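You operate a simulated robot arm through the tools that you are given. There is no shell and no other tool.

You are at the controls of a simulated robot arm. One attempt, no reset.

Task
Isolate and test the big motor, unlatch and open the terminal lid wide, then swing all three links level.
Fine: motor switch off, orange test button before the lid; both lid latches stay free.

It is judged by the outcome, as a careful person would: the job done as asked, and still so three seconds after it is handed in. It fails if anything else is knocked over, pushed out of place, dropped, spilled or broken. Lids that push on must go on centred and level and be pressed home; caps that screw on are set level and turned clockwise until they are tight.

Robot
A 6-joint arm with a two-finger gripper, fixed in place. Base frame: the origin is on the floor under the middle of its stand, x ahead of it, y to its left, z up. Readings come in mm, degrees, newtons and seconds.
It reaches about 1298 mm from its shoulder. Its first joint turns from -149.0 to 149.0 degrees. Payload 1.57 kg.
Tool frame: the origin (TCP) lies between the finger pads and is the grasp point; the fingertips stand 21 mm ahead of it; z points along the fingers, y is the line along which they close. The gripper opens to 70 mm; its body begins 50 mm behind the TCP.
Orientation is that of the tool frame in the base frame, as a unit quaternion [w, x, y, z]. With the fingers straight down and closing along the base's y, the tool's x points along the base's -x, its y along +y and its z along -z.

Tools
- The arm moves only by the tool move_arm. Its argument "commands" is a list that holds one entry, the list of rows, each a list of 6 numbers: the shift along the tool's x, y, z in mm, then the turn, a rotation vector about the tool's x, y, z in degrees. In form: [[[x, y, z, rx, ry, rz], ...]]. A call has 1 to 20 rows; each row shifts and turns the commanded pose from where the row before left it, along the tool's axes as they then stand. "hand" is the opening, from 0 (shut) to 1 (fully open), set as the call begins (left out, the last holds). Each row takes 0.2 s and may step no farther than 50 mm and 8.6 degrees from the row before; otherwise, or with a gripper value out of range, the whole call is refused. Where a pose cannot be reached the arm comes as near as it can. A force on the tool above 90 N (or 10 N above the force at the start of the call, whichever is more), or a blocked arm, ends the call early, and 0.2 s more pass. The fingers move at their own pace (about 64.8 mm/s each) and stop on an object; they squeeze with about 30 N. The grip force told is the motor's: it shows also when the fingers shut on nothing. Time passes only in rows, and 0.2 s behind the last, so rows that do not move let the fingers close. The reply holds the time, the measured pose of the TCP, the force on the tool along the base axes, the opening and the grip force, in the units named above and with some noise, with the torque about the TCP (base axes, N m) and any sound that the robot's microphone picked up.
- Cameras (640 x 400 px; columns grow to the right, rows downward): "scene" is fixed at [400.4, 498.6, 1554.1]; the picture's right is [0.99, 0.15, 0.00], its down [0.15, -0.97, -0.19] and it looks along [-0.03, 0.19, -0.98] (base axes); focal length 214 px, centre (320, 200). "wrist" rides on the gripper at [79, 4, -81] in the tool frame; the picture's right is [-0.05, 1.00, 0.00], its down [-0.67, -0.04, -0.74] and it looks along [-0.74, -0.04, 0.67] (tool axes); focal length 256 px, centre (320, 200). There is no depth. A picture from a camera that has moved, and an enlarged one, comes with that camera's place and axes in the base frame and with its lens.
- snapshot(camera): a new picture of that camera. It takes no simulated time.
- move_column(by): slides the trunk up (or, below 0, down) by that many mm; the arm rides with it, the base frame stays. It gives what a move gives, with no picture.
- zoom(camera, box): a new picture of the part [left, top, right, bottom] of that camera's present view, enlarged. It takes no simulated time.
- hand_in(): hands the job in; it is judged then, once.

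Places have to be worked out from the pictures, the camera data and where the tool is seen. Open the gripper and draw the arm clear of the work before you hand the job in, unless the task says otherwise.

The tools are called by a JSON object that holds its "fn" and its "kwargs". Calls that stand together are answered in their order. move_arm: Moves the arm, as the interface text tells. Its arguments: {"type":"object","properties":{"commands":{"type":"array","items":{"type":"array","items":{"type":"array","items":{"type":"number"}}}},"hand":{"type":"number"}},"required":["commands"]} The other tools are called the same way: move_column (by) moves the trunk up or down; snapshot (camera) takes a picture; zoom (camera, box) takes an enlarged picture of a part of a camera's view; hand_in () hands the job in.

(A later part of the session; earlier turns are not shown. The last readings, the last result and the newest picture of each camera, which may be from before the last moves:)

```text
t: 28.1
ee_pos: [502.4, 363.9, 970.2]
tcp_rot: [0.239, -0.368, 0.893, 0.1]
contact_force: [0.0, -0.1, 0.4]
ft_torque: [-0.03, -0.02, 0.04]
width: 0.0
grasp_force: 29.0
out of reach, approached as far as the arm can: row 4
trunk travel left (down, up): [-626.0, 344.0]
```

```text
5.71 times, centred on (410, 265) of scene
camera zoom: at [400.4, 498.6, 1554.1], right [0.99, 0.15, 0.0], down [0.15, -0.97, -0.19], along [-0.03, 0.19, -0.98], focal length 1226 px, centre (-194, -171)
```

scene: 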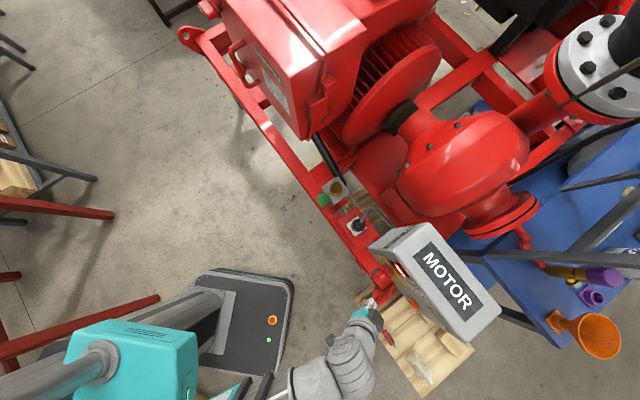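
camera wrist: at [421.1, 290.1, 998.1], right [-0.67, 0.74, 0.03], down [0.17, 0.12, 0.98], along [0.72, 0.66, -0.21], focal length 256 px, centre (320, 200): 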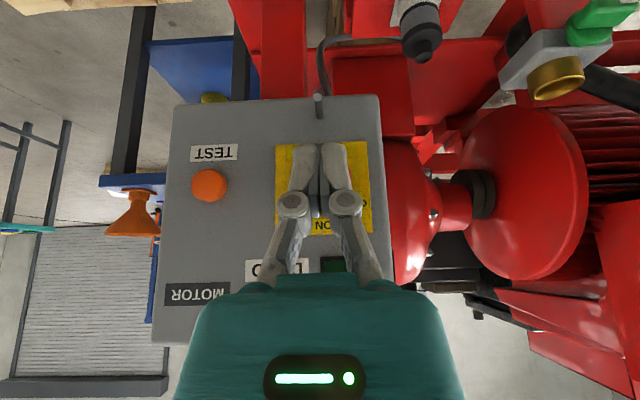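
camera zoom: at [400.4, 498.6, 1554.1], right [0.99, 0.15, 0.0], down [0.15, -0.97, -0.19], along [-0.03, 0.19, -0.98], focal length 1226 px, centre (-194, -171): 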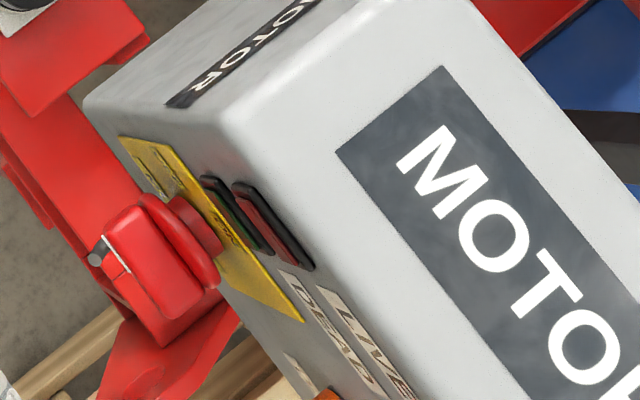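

LIVE is now dark and the white mark points at OFF, so the motor is isolated. The orange button's face is at about f≈733, r≈209, z≈931; I'll shift right and line up in front of it.

{"fn": "move_arm", "kwargs": {"commands": [[[0, -37, 0, 0, 0, 0], [0, -37, 0, 0, 0, 0], [0, -37, 0, 0, 0, 0]]]}}

{"fn": "move_column", "kwargs": {"by": -25}}

{"fn": "move_arm", "kwargs": {"commands": [[[-26, 0, 15, 0, 0, 0], [-26, 0, 15, 0, 0, 0]]]}}

{"fn": "snapshot", "kwargs": {"camera": "wrist"}}

```text
t: 28.9
ee_pos: [577.4, 285.8, 969.8]
tcp_rot: [0.239, -0.369, 0.893, 0.101]
contact_force: [0.6, 0.9, 0.3]
ft_torque: [0.02, 0.03, 0.01]
width: 0.0
grasp_force: 28.8
trunk travel left (down, up): [-626.0, 344.0]
```

```text
t: 29.6
ee_pos: [578.1, 287.6, 943.8]
tcp_rot: [0.239, -0.368, 0.893, 0.1]
contact_force: [0.1, 0.2, -0.6]
ft_torque: [-0.02, 0.02, 0.01]
width: 0.0
grasp_force: 28.8
trunk travel left (down, up): [-601.0, 369.0]
```

```text
t: 30.2
ee_pos: [620.7, 329.9, 945.4]
tcp_rot: [0.24, -0.369, 0.892, 0.102]
contact_force: [0.4, -0.1, 0.6]
ft_torque: [0.02, -0.02, -0.01]
width: 0.0
grasp_force: 28.5
trunk travel left (down, up): [-601.0, 369.0]
```

```text
taken
camera wrist: at [540.4, 255.5, 973.0], right [-0.67, 0.74, 0.03], down [0.17, 0.11, 0.98], along [0.72, 0.66, -0.2], focal length 256 px, centre (320, 200)
```

wrist: 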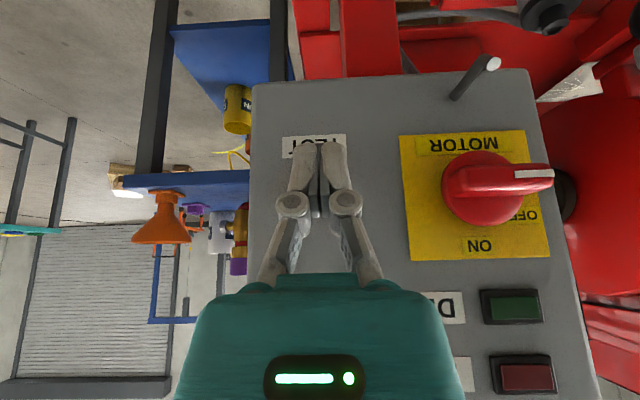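

The fingers are lined up over the hidden button, and the handle's white mark is clearly at OFF. Moving forward to just short of contact, then pressing in small steps.

{"fn": "move_arm", "kwargs": {"commands": [[[-15.6, -1, 9, 0, 0, 0], [-13, -1, 7.5, 0, 0, 0], [-3.46, 0, 2, 0, 0, 0]]]}}

{"fn": "move_arm", "kwargs": {"commands": [[[-3.46, 0, 2, 0, 0, 0]]]}}

{"fn": "move_arm", "kwargs": {"commands": [[[-3.46, 0, 2, 0, 0, 0]]]}}

```text
t: 31.1
ee_pos: [648.0, 355.5, 945.0]
tcp_rot: [0.239, -0.368, 0.893, 0.1]
contact_force: [-0.2, 0.5, 0.7]
ft_torque: [0.03, 0.02, 0.01]
width: 0.0
grasp_force: 28.3
trunk travel left (down, up): [-601.0, 369.0]
```

```text
t: 31.4
ee_pos: [650.9, 358.1, 943.1]
tcp_rot: [0.239, -0.368, 0.893, 0.1]
contact_force: [-0.8, 0.3, -0.3]
ft_torque: [-0.01, 0.0, -0.01]
width: 0.3
grasp_force: 29.2
trunk travel left (down, up): [-601.0, 369.0]
```

```text
t: 31.9
ee_pos: [654.5, 359.6, 944.1]
tcp_rot: [0.24, -0.369, 0.892, 0.101]
contact_force: [0.2, -0.5, -0.1]
ft_torque: [-0.04, 0.03, 0.02]
width: 0.1
grasp_force: 28.9
trunk travel left (down, up): [-601.0, 369.0]
```

No contact yet at TCP f≈717; continuing in small steps until there's force.

{"fn": "move_arm", "kwargs": {"commands": [[[-2.6, 0, 1.5, 0, 0, 0]]]}}

{"fn": "move_arm", "kwargs": {"commands": [[[-2.6, 0, 1.5, 0, 0, 0]]]}}

{"fn": "snapshot", "kwargs": {"camera": "wrist"}}

```text
t: 32.2
ee_pos: [656.0, 362.3, 943.9]
tcp_rot: [0.238, -0.37, 0.892, 0.101]
contact_force: [-0.2, -0.4, -0.1]
ft_torque: [0.01, 0.01, -0.02]
width: 6.0
grasp_force: 28.2
trunk travel left (down, up): [-601.0, 369.0]
```

```text
t: 32.6
ee_pos: [658.8, 363.4, 943.9]
tcp_rot: [0.239, -0.369, 0.893, 0.1]
contact_force: [-1.9, -1.0, 0.6]
ft_torque: [-0.01, 0.04, -0.01]
width: 6.0
grasp_force: 28.6
trunk travel left (down, up): [-601.0, 369.0]
heard: click
```

```text
taken
camera wrist: at [577.7, 289.2, 973.2], right [-0.67, 0.74, 0.03], down [0.17, 0.12, 0.98], along [0.72, 0.66, -0.2], focal length 256 px, centre (320, 200)
```

wrist: 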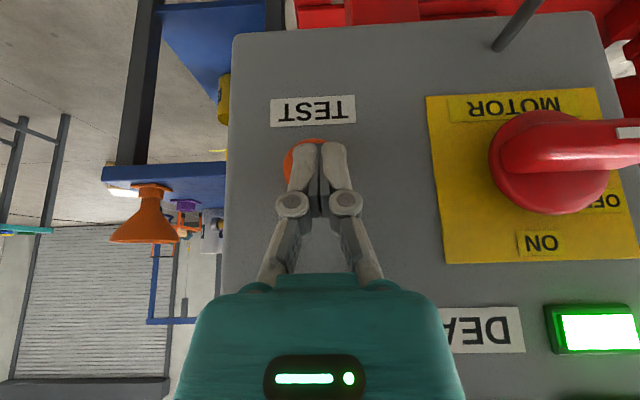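

A click, and the DEAD lamp lights green: the test is done. I'll back straight off and verify.

{"fn": "move_arm", "kwargs": {"commands": [[[8.66, 0, -5, 0, 0, 0], [26, 0, -15, 0, 0, 0], [26, 0, -15, 0, 0, 0], [26, 0, -15, 0, 0, 0]]]}}

{"fn": "snapshot", "kwargs": {"camera": "wrist"}}

```text
t: 33.6
ee_pos: [587.3, 292.0, 944.1]
tcp_rot: [0.24, -0.368, 0.892, 0.101]
contact_force: [0.1, -0.6, -1.0]
ft_torque: [0.01, -0.02, -0.01]
width: 0.0
grasp_force: 28.5
trunk travel left (down, up): [-601.0, 369.0]
```

```text
taken
camera wrist: at [507.4, 217.5, 973.1], right [-0.67, 0.74, 0.03], down [0.17, 0.12, 0.98], along [0.72, 0.66, -0.2], focal length 256 px, centre (320, 200)
```

wrist: 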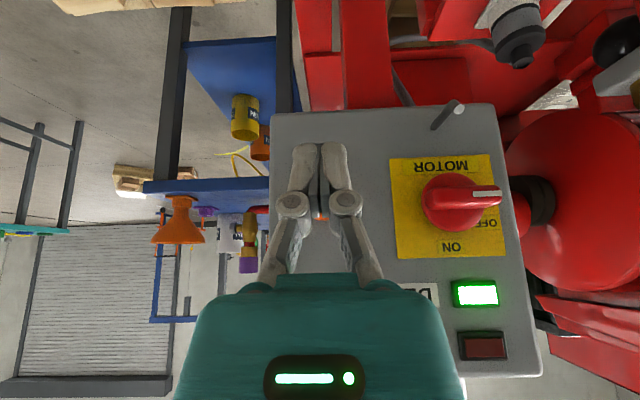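

DEAD stays lit and the handle stays at OFF. Next the terminal lid: raise the trunk and slide left in front of the machine for a frontal view of the lid.

{"fn": "move_column", "kwargs": {"by": 140}}

{"fn": "move_arm", "kwargs": {"commands": [[[0, 48, 0, 0, 0, 0], [0, 48, 0, 0, 0, 0], [0, 48, 0, 0, 0, 0], [0, 48, 0, 0, 0, 0], [0, 48, 0, 0, 0, 0], [0, 48, 0, 0, 0, 0], [0, 48, 0, 0, 0, 0], [0, 48, 0, 0, 0, 0], [0, 48, 0, 0, 0, 0], [0, 48, 0, 0, 0, 0]]]}}

{"fn": "snapshot", "kwargs": {"camera": "wrist"}}

{"fn": "snapshot", "kwargs": {"camera": "scene"}}

```text
t: 35.3
ee_pos: [588.2, 293.8, 1084.1]
tcp_rot: [0.24, -0.368, 0.893, 0.1]
contact_force: [-0.6, -0.4, 0.3]
ft_torque: [0.01, 0.0, 0.02]
width: 0.0
grasp_force: 28.9
trunk travel left (down, up): [-741.0, 229.0]
```

```text
t: 37.5
ee_pos: [249.8, 632.8, 1084.6]
tcp_rot: [0.24, -0.368, 0.893, 0.1]
contact_force: [-0.4, -0.5, -0.5]
ft_torque: [0.0, 0.02, 0.01]
width: 0.0
grasp_force: 28.0
trunk travel left (down, up): [-741.0, 229.0]
```

```text
taken
camera wrist: at [169.4, 557.5, 1113.0], right [-0.67, 0.74, 0.03], down [0.17, 0.11, 0.98], along [0.72, 0.66, -0.2], focal length 256 px, centre (320, 200)
```

wrist: 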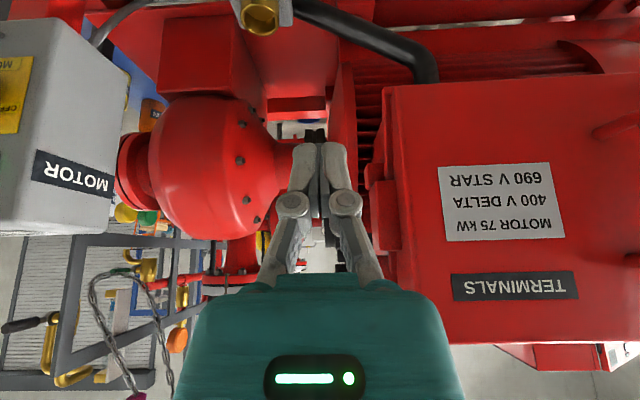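

```text
taken
```

scene: 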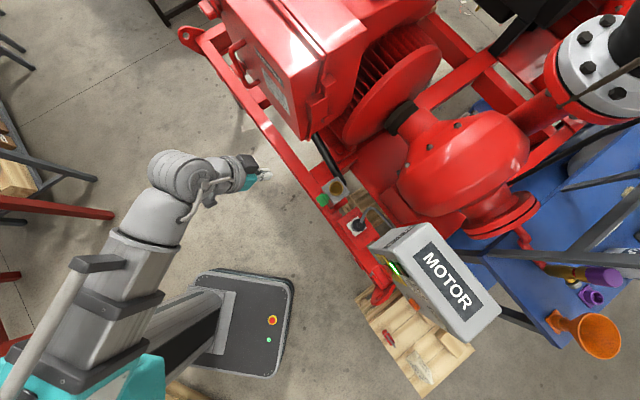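

The hinge blocks seem to be on the lid's right edge and the handle at left. I'll slide further left to view the whole lid and its latches.

{"fn": "move_arm", "kwargs": {"commands": [[[0, 45, 0, 0, 0, 0], [0, 45, 0, 0, 0, 0], [0, 45, 0, 0, 0, 0], [0, 45, 0, 0, 0, 0]]]}}

{"fn": "snapshot", "kwargs": {"camera": "wrist"}}

{"fn": "zoom", "kwargs": {"camera": "scene", "box": [200, 0, 400, 4]}}

```text
t: 38.5
ee_pos: [122.4, 761.2, 1085.2]
tcp_rot: [0.24, -0.368, 0.893, 0.101]
contact_force: [0.1, 0.5, 0.2]
ft_torque: [-0.03, 0.0, -0.01]
width: 0.0
grasp_force: 28.5
out of reach, approached as far as the arm can: row 3
trunk travel left (down, up): [-741.0, 229.0]
```

```text
taken
camera wrist: at [42.4, 685.7, 1112.9], right [-0.67, 0.74, 0.03], down [0.17, 0.11, 0.98], along [0.72, 0.66, -0.2], focal length 256 px, centre (320, 200)
```

wrist: 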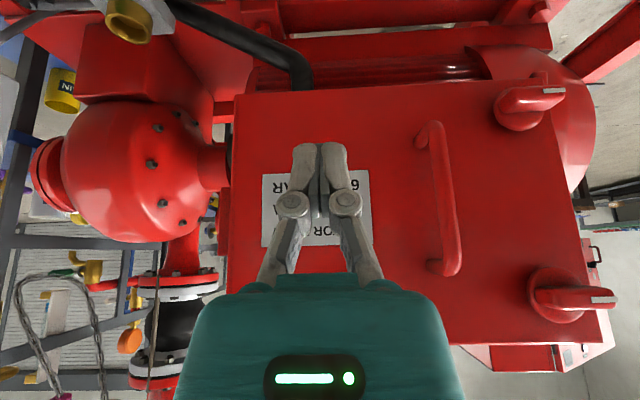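

```text
3.20 times, centred on (300, 2) of scene
camera zoom: at [400.4, 498.6, 1554.1], right [0.99, 0.15, 0.0], down [0.15, -0.97, -0.19], along [-0.03, 0.19, -0.98], focal length 686 px, centre (384, 834)
```

zoom: 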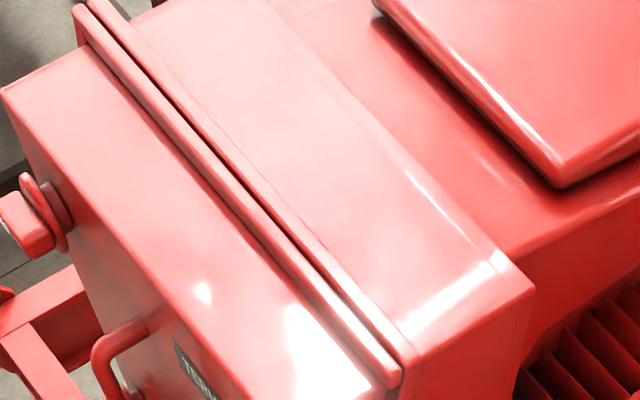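

The lid has a vertical handle and two quarter-turn latch knobs on its left edge (white marks pointing left). I'll zoom on them.

{"fn": "zoom", "kwargs": {"camera": "wrist", "box": [460, 60, 620, 160]}}

{"fn": "zoom", "kwargs": {"camera": "wrist", "box": [480, 240, 640, 340]}}

{"fn": "zoom", "kwargs": {"camera": "wrist", "box": [380, 60, 640, 360]}}

```text
4.00 times, centred on (540, 110) of wrist
camera zoom: at [42.4, 685.7, 1112.9], right [-0.67, 0.74, 0.03], down [0.17, 0.11, 0.98], along [0.72, 0.66, -0.2], focal length 1024 px, centre (-560, 560)
```

zoom: 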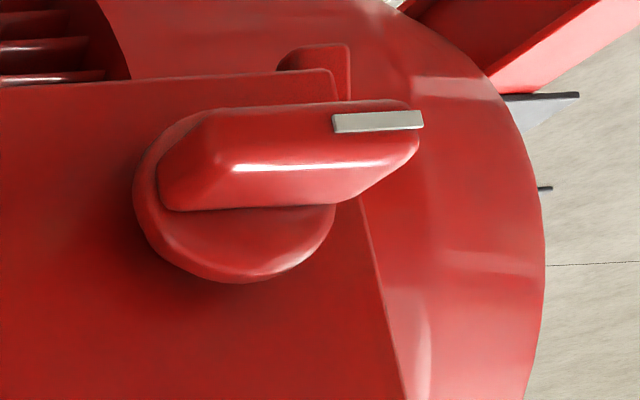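

```text
4.00 times, centred on (560, 290) of wrist
camera zoom: at [42.4, 685.7, 1112.9], right [-0.67, 0.74, 0.03], down [0.17, 0.11, 0.98], along [0.72, 0.66, -0.2], focal length 1024 px, centre (-640, -160)
```

zoom: 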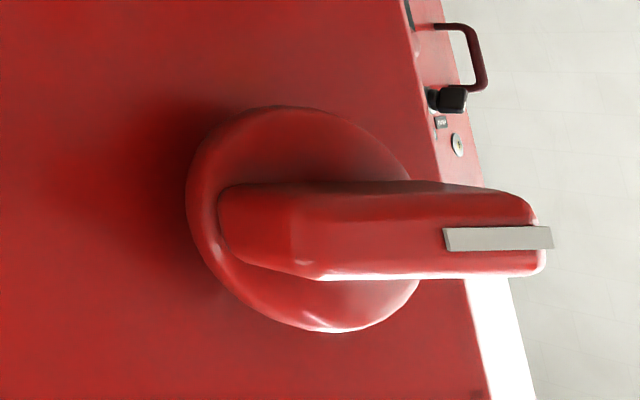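

```text
1.33 times, centred on (510, 210) of wrist
camera zoom: at [42.4, 685.7, 1112.9], right [-0.67, 0.74, 0.03], down [0.17, 0.11, 0.98], along [0.72, 0.66, -0.2], focal length 341 px, centre (67, 187)
```

zoom: 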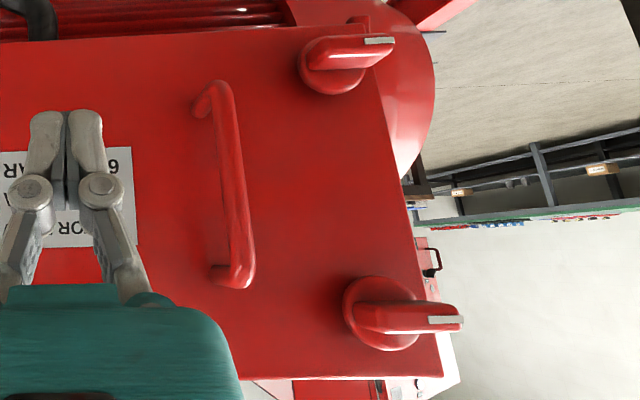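

I'll move further left for a second view to triangulate the latches and handle.

{"fn": "move_arm", "kwargs": {"commands": [[[0, 45, 0, 0, 0, 0], [0, 45, 0, 0, 0, 0], [0, 45, 0, 0, 0, 0], [0, 25, 0, 0, 0, 0]]]}}

{"fn": "snapshot", "kwargs": {"camera": "wrist"}}

{"fn": "zoom", "kwargs": {"camera": "wrist", "box": [240, 60, 500, 340]}}

{"fn": "snapshot", "kwargs": {"camera": "scene"}}

```text
t: 39.5
ee_pos: [7.9, 873.0, 1084.7]
tcp_rot: [0.241, -0.368, 0.892, 0.1]
contact_force: [-0.9, -0.3, -1.3]
ft_torque: [0.0, -0.03, 0.01]
width: 0.0
grasp_force: 28.5
trunk travel left (down, up): [-741.0, 229.0]
```

```text
taken
camera wrist: at [-72.9, 798.6, 1112.9], right [-0.67, 0.74, 0.03], down [0.17, 0.12, 0.98], along [0.72, 0.66, -0.2], focal length 256 px, centre (320, 200)
```

wrist: 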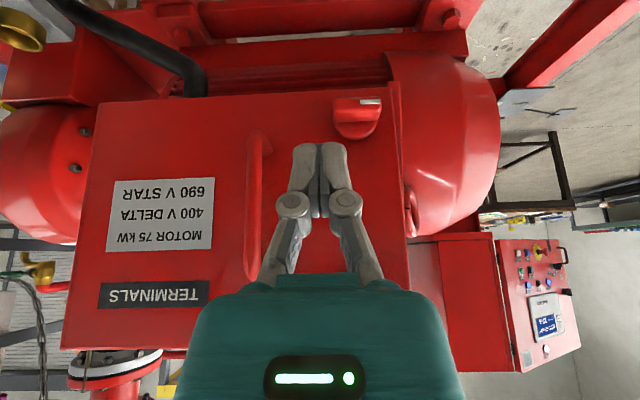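

```text
1.43 times, centred on (370, 200) of wrist
camera zoom: at [-72.9, 798.6, 1112.9], right [-0.67, 0.74, 0.03], down [0.17, 0.12, 0.98], along [0.72, 0.66, -0.2], focal length 366 px, centre (249, 200)
```

zoom: 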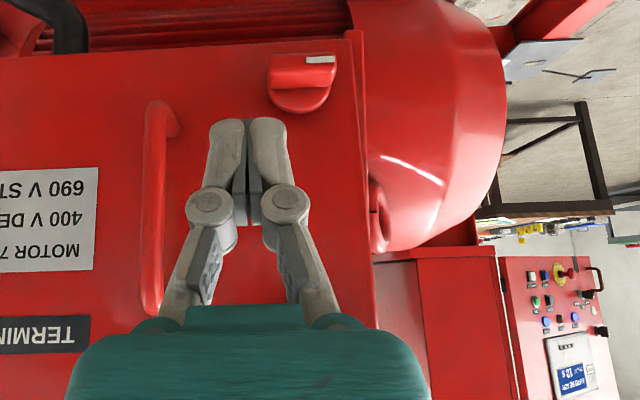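

```text
taken
```

scene: 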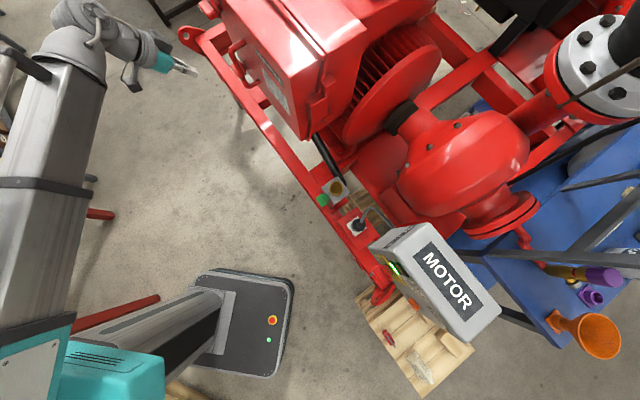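

Triangulating: lower latch at r≈-647, z≈979; upper latch at r≈-646, z≈1155; blade fronts at f≈733; handle bar at f≈723, r≈-550, z 1014–1127. I'll line up above-left of the lower latch's pointer end, part way in, and check.

{"fn": "move_arm", "kwargs": {"commands": [[[0, 31, 0, 0, 0, 0], [0, 31, 0, 0, 0, 0]]]}}

{"fn": "move_column", "kwargs": {"by": -55}}

{"fn": "move_arm", "kwargs": {"commands": [[[-26, 0, 15, 0, 0, 0], [-26, 0, 15, 0, 0, 0]]]}}

{"fn": "snapshot", "kwargs": {"camera": "wrist"}}

{"fn": "snapshot", "kwargs": {"camera": "scene"}}

```text
t: 40.1
ee_pos: [-35.8, 918.2, 1084.0]
tcp_rot: [0.24, -0.368, 0.893, 0.1]
contact_force: [0.0, -0.5, 0.7]
ft_torque: [0.01, -0.05, 0.01]
width: 0.0
grasp_force: 28.2
trunk travel left (down, up): [-741.0, 229.0]
```

```text
t: 41.1
ee_pos: [-35.5, 916.6, 1029.1]
tcp_rot: [0.24, -0.368, 0.893, 0.1]
contact_force: [1.0, 0.5, 0.1]
ft_torque: [0.03, -0.01, 0.0]
width: 0.0
grasp_force: 29.5
trunk travel left (down, up): [-686.0, 284.0]
```

```text
t: 41.7
ee_pos: [7.3, 959.6, 1028.1]
tcp_rot: [0.238, -0.369, 0.893, 0.101]
contact_force: [0.5, -1.2, 0.7]
ft_torque: [0.0, -0.01, 0.01]
width: 0.0
grasp_force: 28.5
trunk travel left (down, up): [-686.0, 284.0]
```

```text
taken
camera wrist: at [-72.6, 885.3, 1057.9], right [-0.67, 0.74, 0.03], down [0.17, 0.12, 0.98], along [0.72, 0.66, -0.21], focal length 256 px, centre (320, 200)
```

wrist: 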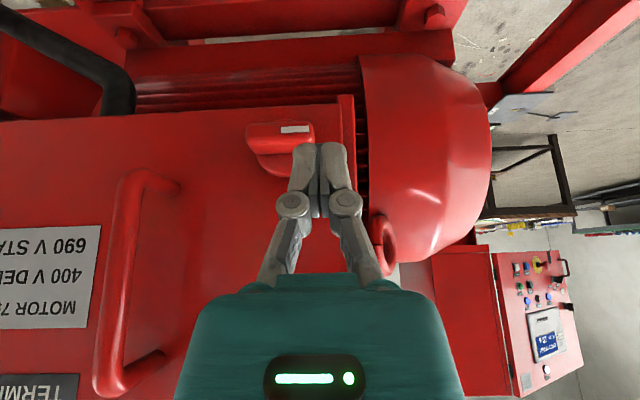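

```text
taken
```

scene: 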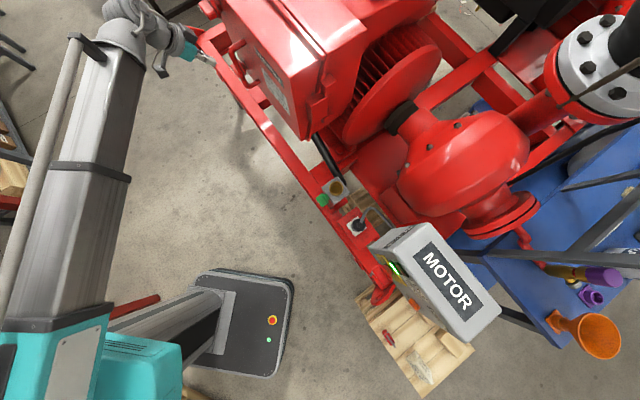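

Zooming to check alignment with the lower latch.

{"fn": "zoom", "kwargs": {"camera": "wrist", "box": [220, 80, 400, 192]}}

```text
3.56 times, centred on (310, 136) of wrist
camera zoom: at [-72.6, 885.3, 1057.9], right [-0.67, 0.74, 0.03], down [0.17, 0.12, 0.98], along [0.72, 0.66, -0.21], focal length 910 px, centre (356, 428)
```

zoom: 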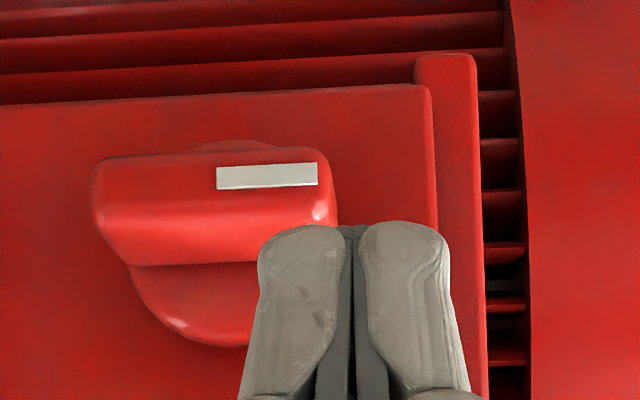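

Aligned: the latch axis is about r=-645, z=975, and my fingertips overlap its pointer end. Moving in 48 mm and lowering to just above the blade.

{"fn": "move_arm", "kwargs": {"commands": [[[-20.8, 0, 12, 0, 0, 0], [-20.8, 0, 12, 0, 0, 0]]]}}

{"fn": "move_column", "kwargs": {"by": -20}}

{"fn": "snapshot", "kwargs": {"camera": "wrist"}}

```text
t: 42.3
ee_pos: [39.8, 994.0, 1029.9]
tcp_rot: [0.24, -0.367, 0.893, 0.099]
contact_force: [0.5, 0.3, 0.3]
ft_torque: [0.0, -0.02, -0.03]
width: 0.1
grasp_force: 28.3
trunk travel left (down, up): [-686.0, 284.0]
```

```text
t: 43.0
ee_pos: [40.8, 993.5, 1009.5]
tcp_rot: [0.24, -0.368, 0.893, 0.1]
contact_force: [0.3, 0.1, -0.2]
ft_torque: [-0.03, 0.01, 0.0]
width: 0.0
grasp_force: 28.4
trunk travel left (down, up): [-666.0, 304.0]
```

```text
taken
camera wrist: at [-39.7, 918.0, 1038.0], right [-0.67, 0.74, 0.03], down [0.17, 0.12, 0.98], along [0.72, 0.66, -0.2], focal length 256 px, centre (320, 200)
```

wrist: 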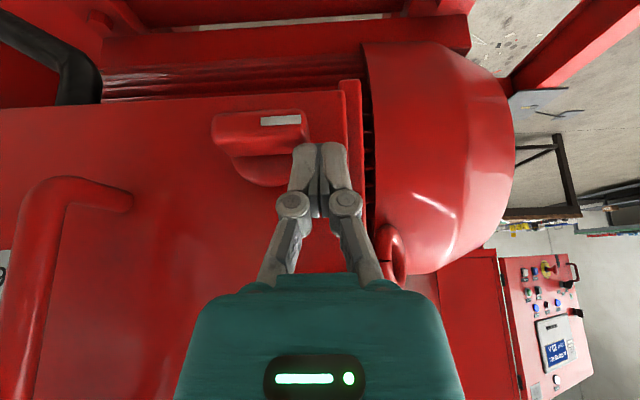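

The tip overlaps the pointer end by about 8 mm; I'll shift 3 mm toward the axis for a safer bite and then press down in small trunk steps, watching the force.

{"fn": "move_arm", "kwargs": {"commands": [[[0, -3, 0, 0, 0, 0]]]}}

{"fn": "move_column", "kwargs": {"by": -4}}

{"fn": "move_column", "kwargs": {"by": -3}}

{"fn": "move_column", "kwargs": {"by": -2}}

```text
t: 43.4
ee_pos: [43.0, 991.8, 1008.3]
tcp_rot: [0.24, -0.368, 0.893, 0.101]
contact_force: [-0.1, 0.9, -0.1]
ft_torque: [0.0, -0.02, -0.01]
width: 0.3
grasp_force: 28.2
trunk travel left (down, up): [-666.0, 304.0]
```

```text
t: 43.9
ee_pos: [44.1, 990.4, 1006.4]
tcp_rot: [0.239, -0.369, 0.893, 0.101]
contact_force: [0.4, -0.5, -0.3]
ft_torque: [0.01, 0.07, -0.01]
width: 0.0
grasp_force: 28.6
trunk travel left (down, up): [-662.0, 308.0]
```

```text
t: 44.4
ee_pos: [42.6, 990.6, 1002.3]
tcp_rot: [0.24, -0.368, 0.893, 0.101]
contact_force: [0.7, -0.2, 0.9]
ft_torque: [0.01, -0.02, -0.02]
width: 0.4
grasp_force: 28.3
trunk travel left (down, up): [-659.0, 311.0]
```

```text
t: 44.9
ee_pos: [43.8, 991.2, 1000.6]
tcp_rot: [0.239, -0.368, 0.893, 0.1]
contact_force: [0.1, 0.8, 0.3]
ft_torque: [0.01, -0.03, -0.01]
width: 0.0
grasp_force: 28.4
trunk travel left (down, up): [-657.0, 313.0]
```

No contact yet; continuing down in small steps.

{"fn": "move_column", "kwargs": {"by": -3}}

{"fn": "move_column", "kwargs": {"by": -2}}

{"fn": "snapshot", "kwargs": {"camera": "wrist"}}

```text
t: 45.4
ee_pos: [43.1, 990.1, 998.1]
tcp_rot: [0.24, -0.368, 0.893, 0.101]
contact_force: [-0.5, -0.2, -1.1]
ft_torque: [-0.03, 0.04, -0.01]
width: 0.0
grasp_force: 28.7
trunk travel left (down, up): [-654.0, 316.0]
```

```text
t: 46.0
ee_pos: [43.2, 991.2, 995.1]
tcp_rot: [0.239, -0.368, 0.893, 0.101]
contact_force: [0.4, -0.4, -0.2]
ft_torque: [-0.01, 0.0, 0.0]
width: 0.0
grasp_force: 28.6
trunk travel left (down, up): [-652.0, 318.0]
```

```text
taken
camera wrist: at [-37.1, 916.1, 1024.0], right [-0.67, 0.74, 0.03], down [0.17, 0.12, 0.98], along [0.72, 0.66, -0.2], focal length 256 px, centre (320, 200)
```

wrist: 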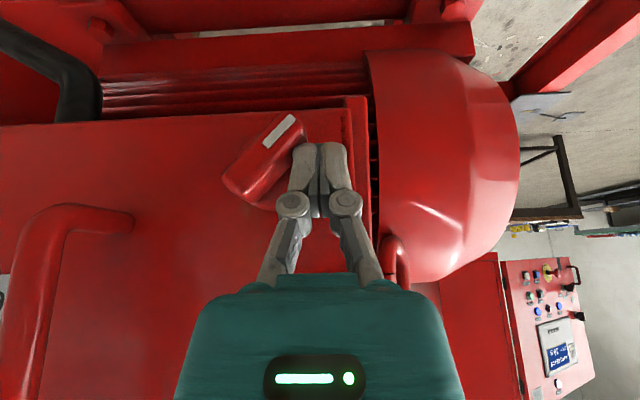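

The latch turns easily: its pointer is going down (about 50° turned). I'll continue down 12 mm, then nudge right to bring it to vertical.

{"fn": "move_column", "kwargs": {"by": -12}}

{"fn": "move_arm", "kwargs": {"commands": [[[0, -2, 0, 0, 0, 0], [0, -1.5, 0, 0, 0, 0]]]}}

{"fn": "snapshot", "kwargs": {"camera": "wrist"}}

```text
t: 46.6
ee_pos: [43.5, 992.0, 983.7]
tcp_rot: [0.24, -0.368, 0.893, 0.101]
contact_force: [0.0, 0.6, -0.5]
ft_torque: [-0.02, -0.03, -0.01]
width: 0.0
grasp_force: 28.4
trunk travel left (down, up): [-640.0, 330.0]
```

```text
t: 47.2
ee_pos: [45.7, 988.5, 983.0]
tcp_rot: [0.239, -0.369, 0.892, 0.101]
contact_force: [-0.8, 0.5, -0.4]
ft_torque: [0.06, 0.01, 0.02]
width: 0.1
grasp_force: 28.5
trunk travel left (down, up): [-640.0, 330.0]
```

```text
taken
camera wrist: at [-34.5, 913.9, 1012.0], right [-0.67, 0.74, 0.03], down [0.17, 0.12, 0.98], along [0.72, 0.66, -0.2], focal length 256 px, centre (320, 200)
```

wrist: 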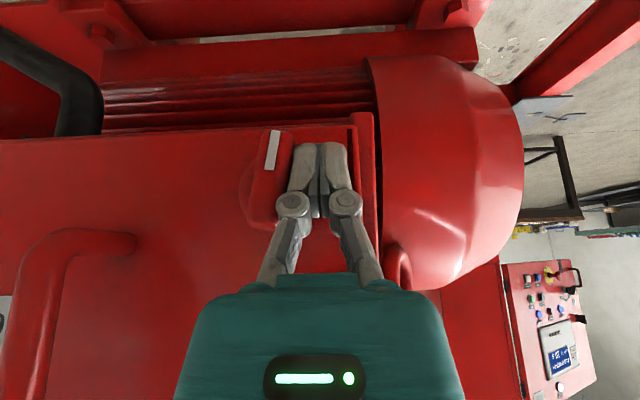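

The pointer is about 77° round; nudging right a few mm more to reach vertical.

{"fn": "move_arm", "kwargs": {"commands": [[[0, -2, 0, 0, 0, 0], [0, -2, 0, 0, 0, 0]]]}}

{"fn": "zoom", "kwargs": {"camera": "wrist", "box": [220, 100, 380, 200]}}

```text
t: 47.8
ee_pos: [45.9, 986.5, 983.3]
tcp_rot: [0.24, -0.37, 0.892, 0.102]
contact_force: [-12.0, 6.6, 3.3]
ft_torque: [-0.03, -0.02, -0.09]
width: 0.0
grasp_force: 28.1
trunk travel left (down, up): [-640.0, 330.0]
```

```text
4.00 times, centred on (300, 150) of wrist
camera zoom: at [-34.0, 911.6, 1011.9], right [-0.67, 0.74, 0.03], down [0.17, 0.11, 0.98], along [0.72, 0.66, -0.2], focal length 1024 px, centre (400, 400)
```

zoom: 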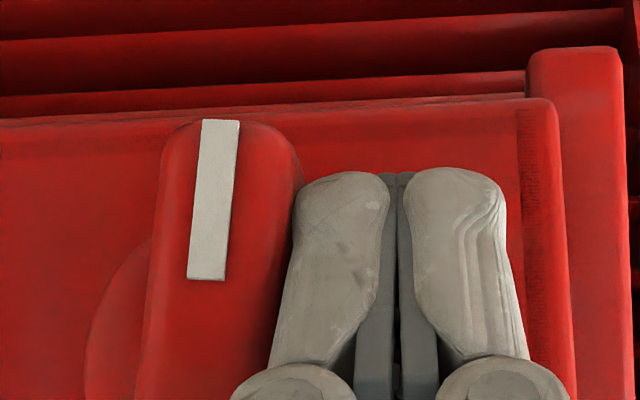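

Force has risen to ~13 N, suggesting the end stop. One more small nudge to confirm it's seated.

{"fn": "move_arm", "kwargs": {"commands": [[[0, -1.5, 0, 0, 0, 0]]]}}

{"fn": "zoom", "kwargs": {"camera": "wrist", "box": [220, 100, 380, 200]}}

```text
t: 48.2
ee_pos: [46.0, 986.2, 983.5]
tcp_rot: [0.241, -0.369, 0.892, 0.101]
contact_force: [-19.4, 10.0, 4.9]
ft_torque: [-0.08, 0.02, -0.14]
width: 0.0
grasp_force: 28.5
trunk travel left (down, up): [-640.0, 330.0]
```

```text
4.00 times, centred on (300, 150) of wrist
camera zoom: at [-34.3, 910.7, 1011.8], right [-0.67, 0.74, 0.03], down [0.17, 0.11, 0.98], along [0.72, 0.66, -0.2], focal length 1024 px, centre (400, 400)
```

zoom: 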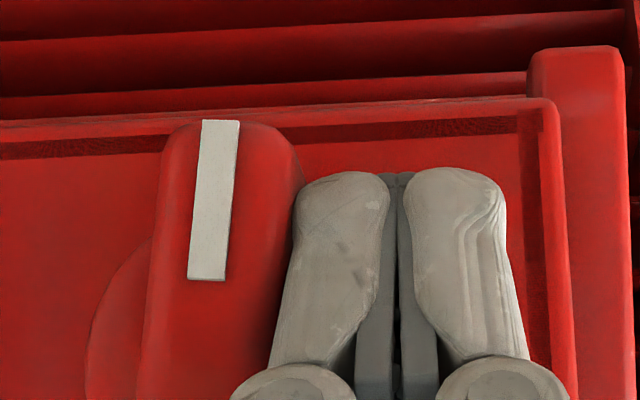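

The lower latch is firmly at its stop (vertical = free). I'll ease off left, back out, and rise to the upper latch.

{"fn": "move_arm", "kwargs": {"commands": [[[0, 6, 0, 0, 0, 0], [26, 0, -15, 0, 0, 0], [26, 0, -15, 0, 0, 0]]]}}

{"fn": "move_column", "kwargs": {"by": 215}}

{"fn": "snapshot", "kwargs": {"camera": "wrist"}}

```text
t: 49.0
ee_pos: [3.7, 945.6, 983.7]
tcp_rot: [0.239, -0.368, 0.893, 0.099]
contact_force: [-0.2, -0.9, 0.6]
ft_torque: [-0.01, 0.0, -0.01]
width: 0.0
grasp_force: 28.6
trunk travel left (down, up): [-640.0, 330.0]
```

```text
t: 51.2
ee_pos: [3.3, 947.4, 1197.9]
tcp_rot: [0.239, -0.369, 0.892, 0.101]
contact_force: [0.8, -0.2, 0.8]
ft_torque: [0.02, 0.0, -0.02]
width: 0.2
grasp_force: 28.9
trunk travel left (down, up): [-855.0, 115.0]
```

```text
taken
camera wrist: at [-77.1, 872.5, 1227.0], right [-0.67, 0.74, 0.03], down [0.17, 0.12, 0.98], along [0.72, 0.66, -0.2], focal length 256 px, centre (320, 200)
```

wrist: 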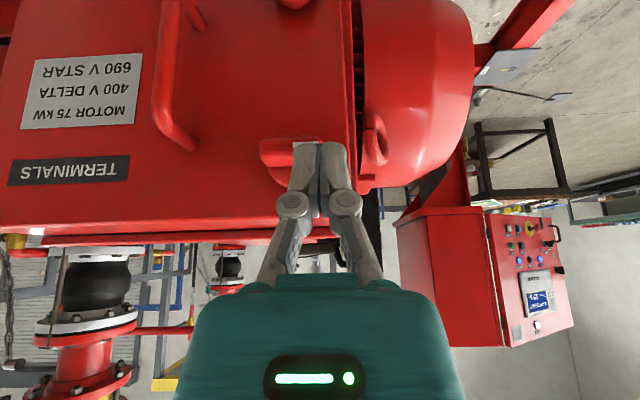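

{"fn": "zoom", "kwargs": {"camera": "wrist", "box": [220, 100, 400, 212]}}

```text
3.56 times, centred on (310, 156) of wrist
camera zoom: at [-77.1, 872.5, 1227.0], right [-0.67, 0.74, 0.03], down [0.17, 0.12, 0.98], along [0.72, 0.66, -0.2], focal length 910 px, centre (356, 356)
```

zoom: 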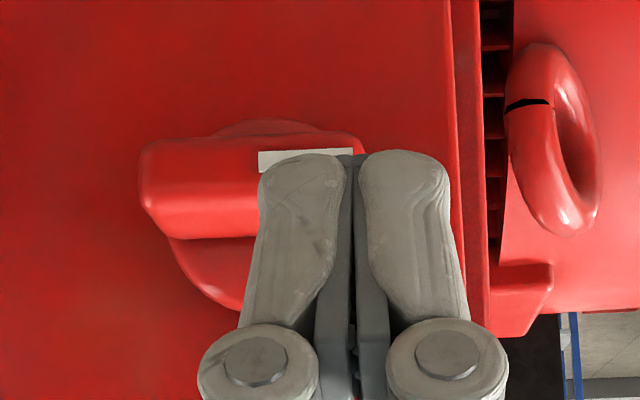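

The upper latch axis is at about r=-645, z=1151. Moving in above its pointer end the same way.

{"fn": "move_arm", "kwargs": {"commands": [[[0, 2.8, 0, 0, 0, 0], [-25.6, 0, 14.8, 0, 0, 0], [-25.6, 0, 14.8, 0, 0, 0]]]}}

{"fn": "move_column", "kwargs": {"by": -16}}

{"fn": "move_column", "kwargs": {"by": -5}}

{"fn": "move_column", "kwargs": {"by": -4}}

{"fn": "snapshot", "kwargs": {"camera": "wrist"}}

```text
t: 52.0
ee_pos: [44.9, 991.8, 1198.1]
tcp_rot: [0.239, -0.368, 0.893, 0.099]
contact_force: [-0.6, 0.0, 0.7]
ft_torque: [0.01, -0.03, 0.02]
width: 0.0
grasp_force: 28.4
trunk travel left (down, up): [-855.0, 115.0]
```

```text
t: 52.7
ee_pos: [43.4, 991.8, 1183.0]
tcp_rot: [0.239, -0.368, 0.893, 0.101]
contact_force: [0.4, -0.6, -0.4]
ft_torque: [0.01, 0.02, 0.02]
width: 0.3
grasp_force: 28.5
trunk travel left (down, up): [-839.0, 131.0]
```

```text
t: 53.2
ee_pos: [44.4, 990.5, 1177.5]
tcp_rot: [0.239, -0.368, 0.893, 0.1]
contact_force: [-0.3, 0.0, 0.8]
ft_torque: [-0.04, 0.0, -0.02]
width: 0.2
grasp_force: 28.6
trunk travel left (down, up): [-834.0, 136.0]
```

```text
t: 53.8
ee_pos: [44.0, 990.9, 1173.5]
tcp_rot: [0.239, -0.369, 0.892, 0.101]
contact_force: [-0.2, 0.0, -0.2]
ft_torque: [0.02, -0.02, -0.03]
width: 0.0
grasp_force: 28.4
trunk travel left (down, up): [-830.0, 140.0]
```

```text
taken
camera wrist: at [-35.9, 916.0, 1202.0], right [-0.67, 0.74, 0.03], down [0.17, 0.12, 0.98], along [0.72, 0.66, -0.2], focal length 256 px, centre (320, 200)
```

wrist: 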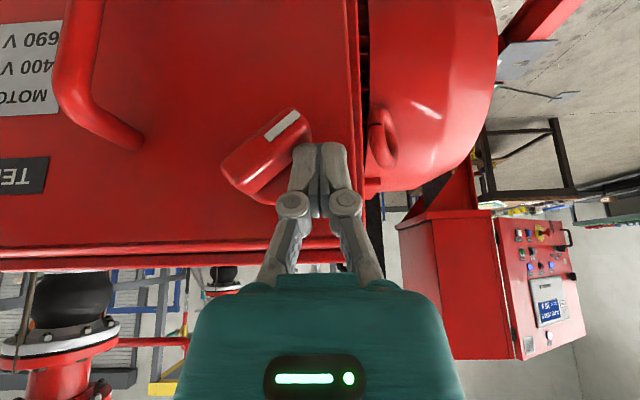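

The upper latch is turning the same way (about 40°). Continuing down, then right to its stop.

{"fn": "move_column", "kwargs": {"by": -14}}

{"fn": "move_arm", "kwargs": {"commands": [[[0, -2, 0, 0, 0, 0], [0, -2, 0, 0, 0, 0], [0, -2, 0, 0, 0, 0], [0, -1.5, 0, 0, 0, 0]]]}}

{"fn": "snapshot", "kwargs": {"camera": "wrist"}}

```text
t: 54.4
ee_pos: [43.9, 990.1, 1158.1]
tcp_rot: [0.239, -0.368, 0.893, 0.1]
contact_force: [0.1, 0.6, -0.4]
ft_torque: [0.0, -0.01, -0.02]
width: 0.0
grasp_force: 28.9
trunk travel left (down, up): [-816.0, 154.0]
```

```text
t: 55.4
ee_pos: [46.4, 986.2, 1159.4]
tcp_rot: [0.24, -0.369, 0.892, 0.101]
contact_force: [-14.2, 7.2, 5.3]
ft_torque: [-0.06, -0.01, -0.11]
width: 0.0
grasp_force: 28.8
trunk travel left (down, up): [-816.0, 154.0]
```

```text
taken
camera wrist: at [-33.7, 911.3, 1187.8], right [-0.67, 0.74, 0.03], down [0.17, 0.12, 0.98], along [0.72, 0.66, -0.2], focal length 256 px, centre (320, 200)
```

wrist: 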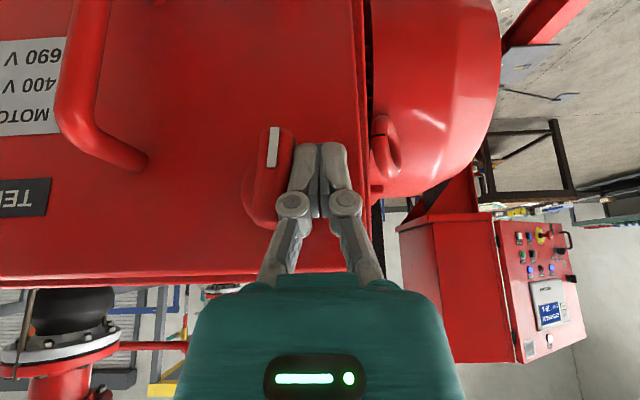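

Both latches are at their vertical (free) stops. Now I'll back out, lower to the handle's mid-height (z≈1085), move in front of the handle bar and open the gripper.

{"fn": "move_arm", "kwargs": {"commands": [[[0, 6, 0, 0, 0, 0], [26, 0, -15, 0, 0, 0], [26, 0, -15, 0, 0, 0], [17.3, 0, -10, 0, 0, 0]]]}}

{"fn": "move_column", "kwargs": {"by": -72}}

{"fn": "move_arm", "kwargs": {"commands": [[[0, -40, 0, 0, 0, 0], [0, -40, 0, 0, 0, 0], [0, -38, 0, 0, 0, 0]]], "hand": 1}}

{"fn": "snapshot", "kwargs": {"camera": "wrist"}}

```text
t: 56.4
ee_pos: [-11.3, 934.2, 1159.2]
tcp_rot: [0.239, -0.369, 0.893, 0.1]
contact_force: [-0.6, -0.5, 1.2]
ft_torque: [-0.01, 0.02, 0.01]
width: 0.0
grasp_force: 28.4
trunk travel left (down, up): [-816.0, 154.0]
```

```text
t: 57.5
ee_pos: [-12.7, 933.3, 1086.9]
tcp_rot: [0.24, -0.368, 0.893, 0.101]
contact_force: [-0.5, 0.2, 0.0]
ft_torque: [0.01, 0.0, 0.0]
width: 0.1
grasp_force: 28.7
trunk travel left (down, up): [-744.0, 226.0]
```

```text
t: 58.3
ee_pos: [71.4, 848.8, 1088.3]
tcp_rot: [0.239, -0.369, 0.892, 0.101]
contact_force: [0.5, -0.8, 0.8]
ft_torque: [0.02, 0.01, -0.04]
width: 69.6
grasp_force: 0.0
trunk travel left (down, up): [-744.0, 226.0]
```

```text
taken
camera wrist: at [-8.5, 774.0, 1116.2], right [-0.67, 0.74, 0.03], down [0.17, 0.12, 0.98], along [0.72, 0.66, -0.2], focal length 256 px, centre (320, 200)
```

wrist: 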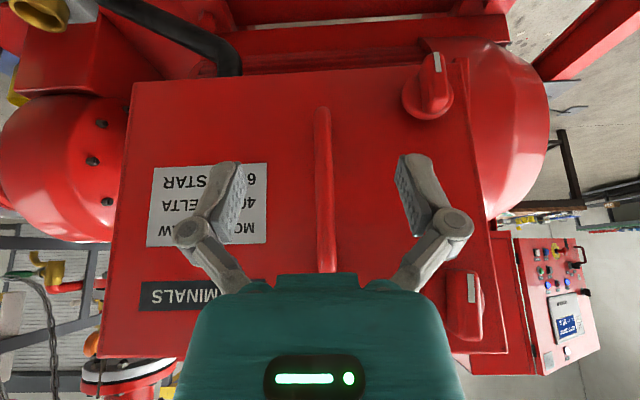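

The bar is centred between the open fingers and both latches read vertical. Moving forward 72 mm to straddle the bar, then closing.

{"fn": "move_arm", "kwargs": {"commands": [[[-20.8, 0, 12, 0, 0, 0], [-20.8, 0, 12, 0, 0, 0], [-20.8, 0, 12, 0, 0, 0]]]}}

{"fn": "snapshot", "kwargs": {"camera": "wrist"}}

{"fn": "snapshot", "kwargs": {"camera": "scene"}}

```text
t: 59.1
ee_pos: [123.5, 901.6, 1086.9]
tcp_rot: [0.238, -0.369, 0.893, 0.1]
contact_force: [-0.8, 0.5, -0.6]
ft_torque: [-0.01, 0.01, -0.01]
width: 69.9
grasp_force: 0.0
trunk travel left (down, up): [-744.0, 226.0]
```

```text
taken
camera wrist: at [43.3, 826.6, 1116.0], right [-0.67, 0.74, 0.03], down [0.17, 0.12, 0.98], along [0.72, 0.66, -0.21], focal length 256 px, centre (320, 200)
```

wrist: 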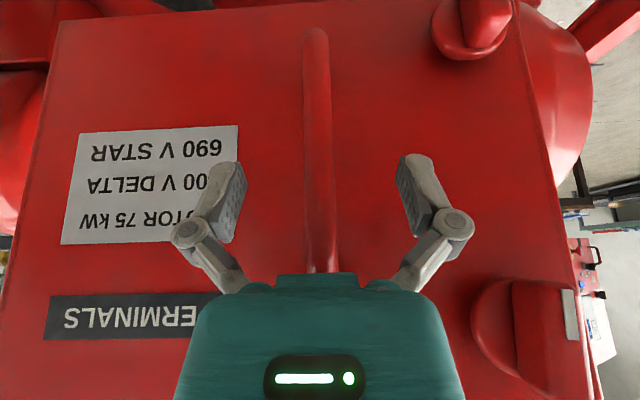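

```text
taken
```

scene: 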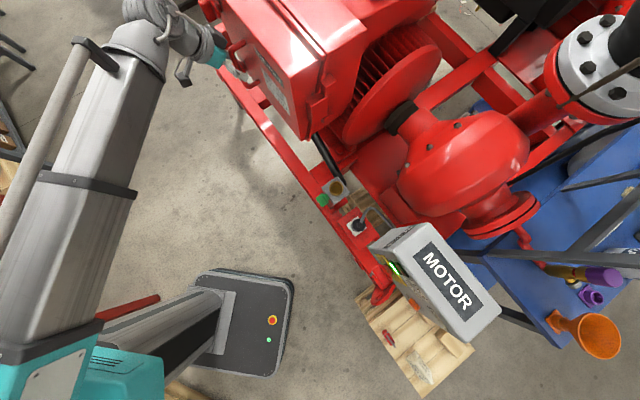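

The bar sits right at the grasp point. Closing the gripper on it.

{"fn": "move_arm", "kwargs": {"commands": [[[0, 0, 0, 0, 0, 0], [0, 0, 0, 0, 0, 0], [0, 0, 0, 0, 0, 0], [0, 0, 0, 0, 0, 0]]], "hand": 0}}

{"fn": "snapshot", "kwargs": {"camera": "wrist"}}

```text
t: 60.1
ee_pos: [123.8, 901.7, 1087.4]
tcp_rot: [0.24, -0.368, 0.893, 0.101]
contact_force: [0.2, 0.4, 5.3]
ft_torque: [0.04, -0.05, 0.04]
width: 13.7
grasp_force: 32.0
trunk travel left (down, up): [-744.0, 226.0]
```

```text
taken
camera wrist: at [42.9, 825.8, 1116.4], right [-0.67, 0.74, 0.03], down [0.17, 0.12, 0.98], along [0.72, 0.66, -0.2], focal length 256 px, centre (320, 200)
```

wrist: 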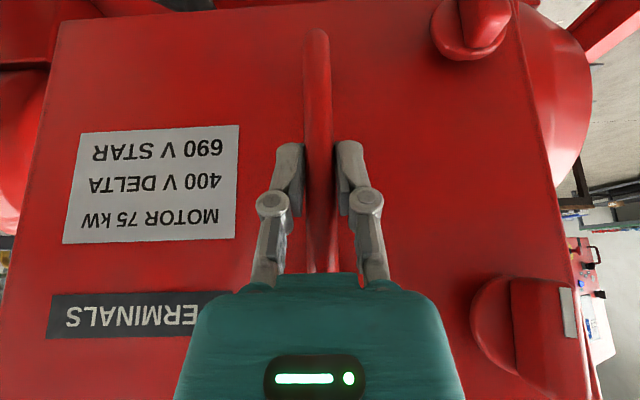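

Gripped (13.7 mm). I estimate the hinge axis at about r=-332, f=840; I'll begin pulling the lid along its arc by 5° and check forces.

{"fn": "move_arm", "kwargs": {"commands": [[[8.0, -5.4, -4.6, 0, 0, 0], [8.1, -5.4, -4.7, 0, 0, 0]]]}}

{"fn": "snapshot", "kwargs": {"camera": "wrist"}}

```text
t: 60.7
ee_pos: [117.9, 877.9, 1087.3]
tcp_rot: [0.239, -0.368, 0.893, 0.1]
contact_force: [8.2, -1.8, 2.7]
ft_torque: [0.16, -0.45, -0.06]
width: 14.0
grasp_force: 31.8
trunk travel left (down, up): [-744.0, 226.0]
```

```text
taken
camera wrist: at [37.3, 803.2, 1116.4], right [-0.67, 0.74, 0.03], down [0.17, 0.12, 0.98], along [0.72, 0.66, -0.2], focal length 256 px, centre (320, 200)
```

wrist: 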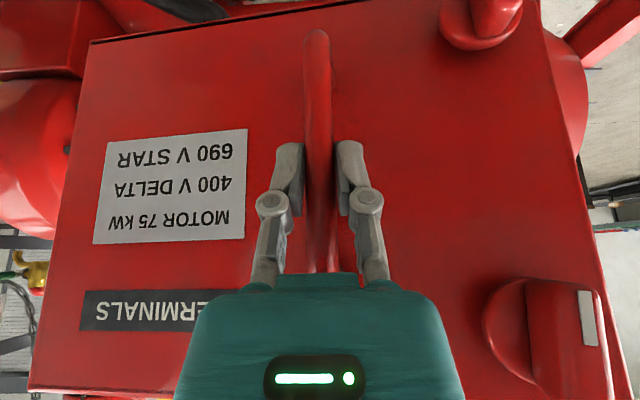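

The lid is swinging open with light forces. The force hints the true arc goes slightly more to the right; continuing with that adjustment.

{"fn": "move_arm", "kwargs": {"commands": [[[7.4, -7.3, -4.25, 0, 0, 0], [7.4, -7.4, -4.25, 0, 0, 0], [7.3, -7.6, -4.25, 0, 0, 0], [7.3, -7.8, -4.2, 0, 0, 0]]]}}

{"fn": "snapshot", "kwargs": {"camera": "wrist"}}

```text
t: 61.7
ee_pos: [112.8, 834.1, 1087.6]
tcp_rot: [0.239, -0.368, 0.893, 0.1]
contact_force: [1.1, -1.3, 4.8]
ft_torque: [-0.03, 0.02, -0.01]
width: 13.9
grasp_force: 32.2
trunk travel left (down, up): [-744.0, 226.0]
```

```text
taken
camera wrist: at [32.9, 759.6, 1116.4], right [-0.67, 0.74, 0.03], down [0.17, 0.12, 0.98], along [0.72, 0.66, -0.2], focal length 256 px, centre (320, 200)
```

wrist: 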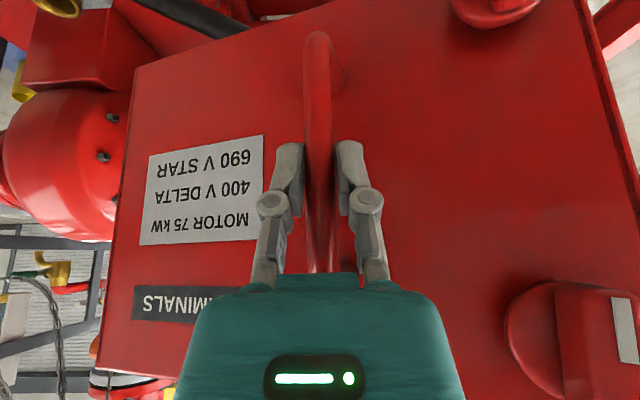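

The measured path fits the hinge estimate very well (radius 246 mm constant; lid at ~16°). Continuing the arc to 40°.

{"fn": "move_arm", "kwargs": {"commands": [[[10.6, -12.4, -6.1, 0, 0, 0], [11.8, -16.6, -6.8, 0, 0, 0], [10.7, -17.7, -6.2, 0, 0, 0], [9.2, -18.7, -5.3, 0, 0, 0], [7.8, -19.5, -4.5, 0, 0, 0]]]}}

{"fn": "snapshot", "kwargs": {"camera": "wrist"}}

{"fn": "snapshot", "kwargs": {"camera": "scene"}}

```text
t: 62.9
ee_pos: [133.8, 732.1, 1086.9]
tcp_rot: [0.24, -0.368, 0.893, 0.099]
contact_force: [2.6, -0.8, 2.2]
ft_torque: [-0.06, 0.02, -0.24]
width: 13.8
grasp_force: 31.8
trunk travel left (down, up): [-744.0, 226.0]
```

```text
taken
camera wrist: at [53.0, 658.7, 1116.2], right [-0.67, 0.74, 0.03], down [0.17, 0.12, 0.98], along [0.72, 0.66, -0.2], focal length 256 px, centre (320, 200)
```

wrist: 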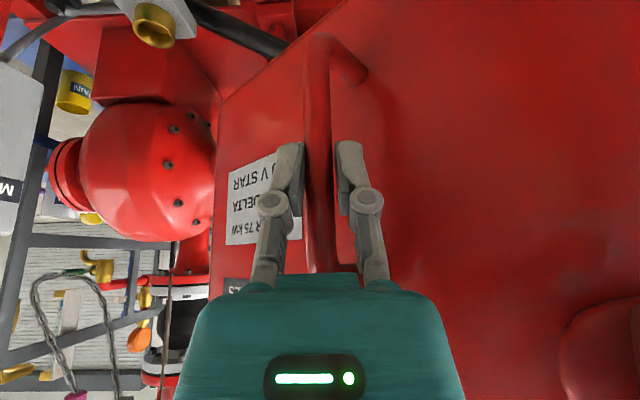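

```text
taken
```

scene: 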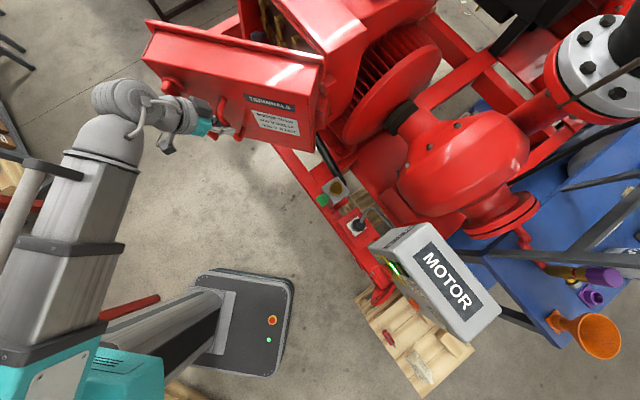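

The lid is at ~40° and moving freely, but the upper latch knob will approach the wrist if I keep the tool facing forward. I'll yaw the tool about the handle bar to follow the lid.

{"fn": "move_arm", "kwargs": {"commands": [[[0, 0, 0, -4, 0, -6.93], [0, 0, 0, -4, 0, -6.93], [0, 0, 0, -4, 0, -6.93], [0, 0, 0, -4, 0, -6.93]]]}}

{"fn": "snapshot", "kwargs": {"camera": "wrist"}}

{"fn": "snapshot", "kwargs": {"camera": "scene"}}

```text
t: 63.9
ee_pos: [134.9, 734.4, 1087.5]
tcp_rot: [0.204, -0.6, 0.757, 0.161]
contact_force: [5.5, 1.3, 2.8]
ft_torque: [-0.18, -0.01, -0.24]
width: 14.1
grasp_force: 31.8
trunk travel left (down, up): [-744.0, 226.0]
```

```text
taken
camera wrist: at [105.0, 628.3, 1116.1], right [-0.96, 0.27, 0.03], down [0.08, 0.19, 0.98], along [0.26, 0.94, -0.2], focal length 256 px, centre (320, 200)
```

wrist: 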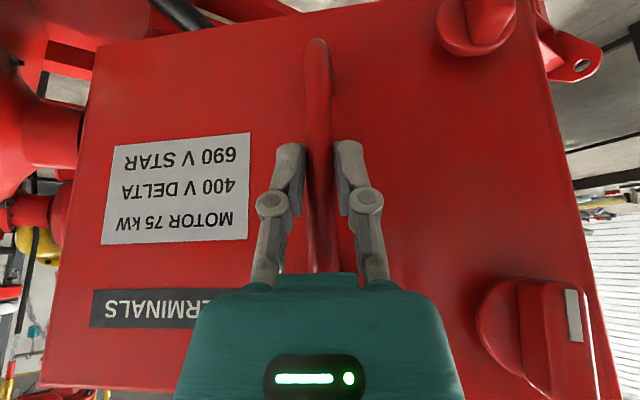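

```text
taken
```

scene: 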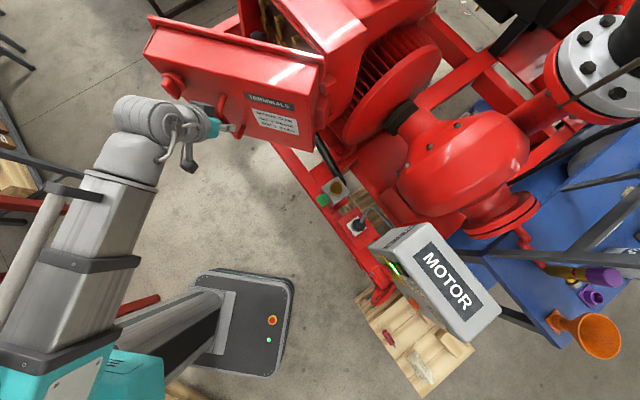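

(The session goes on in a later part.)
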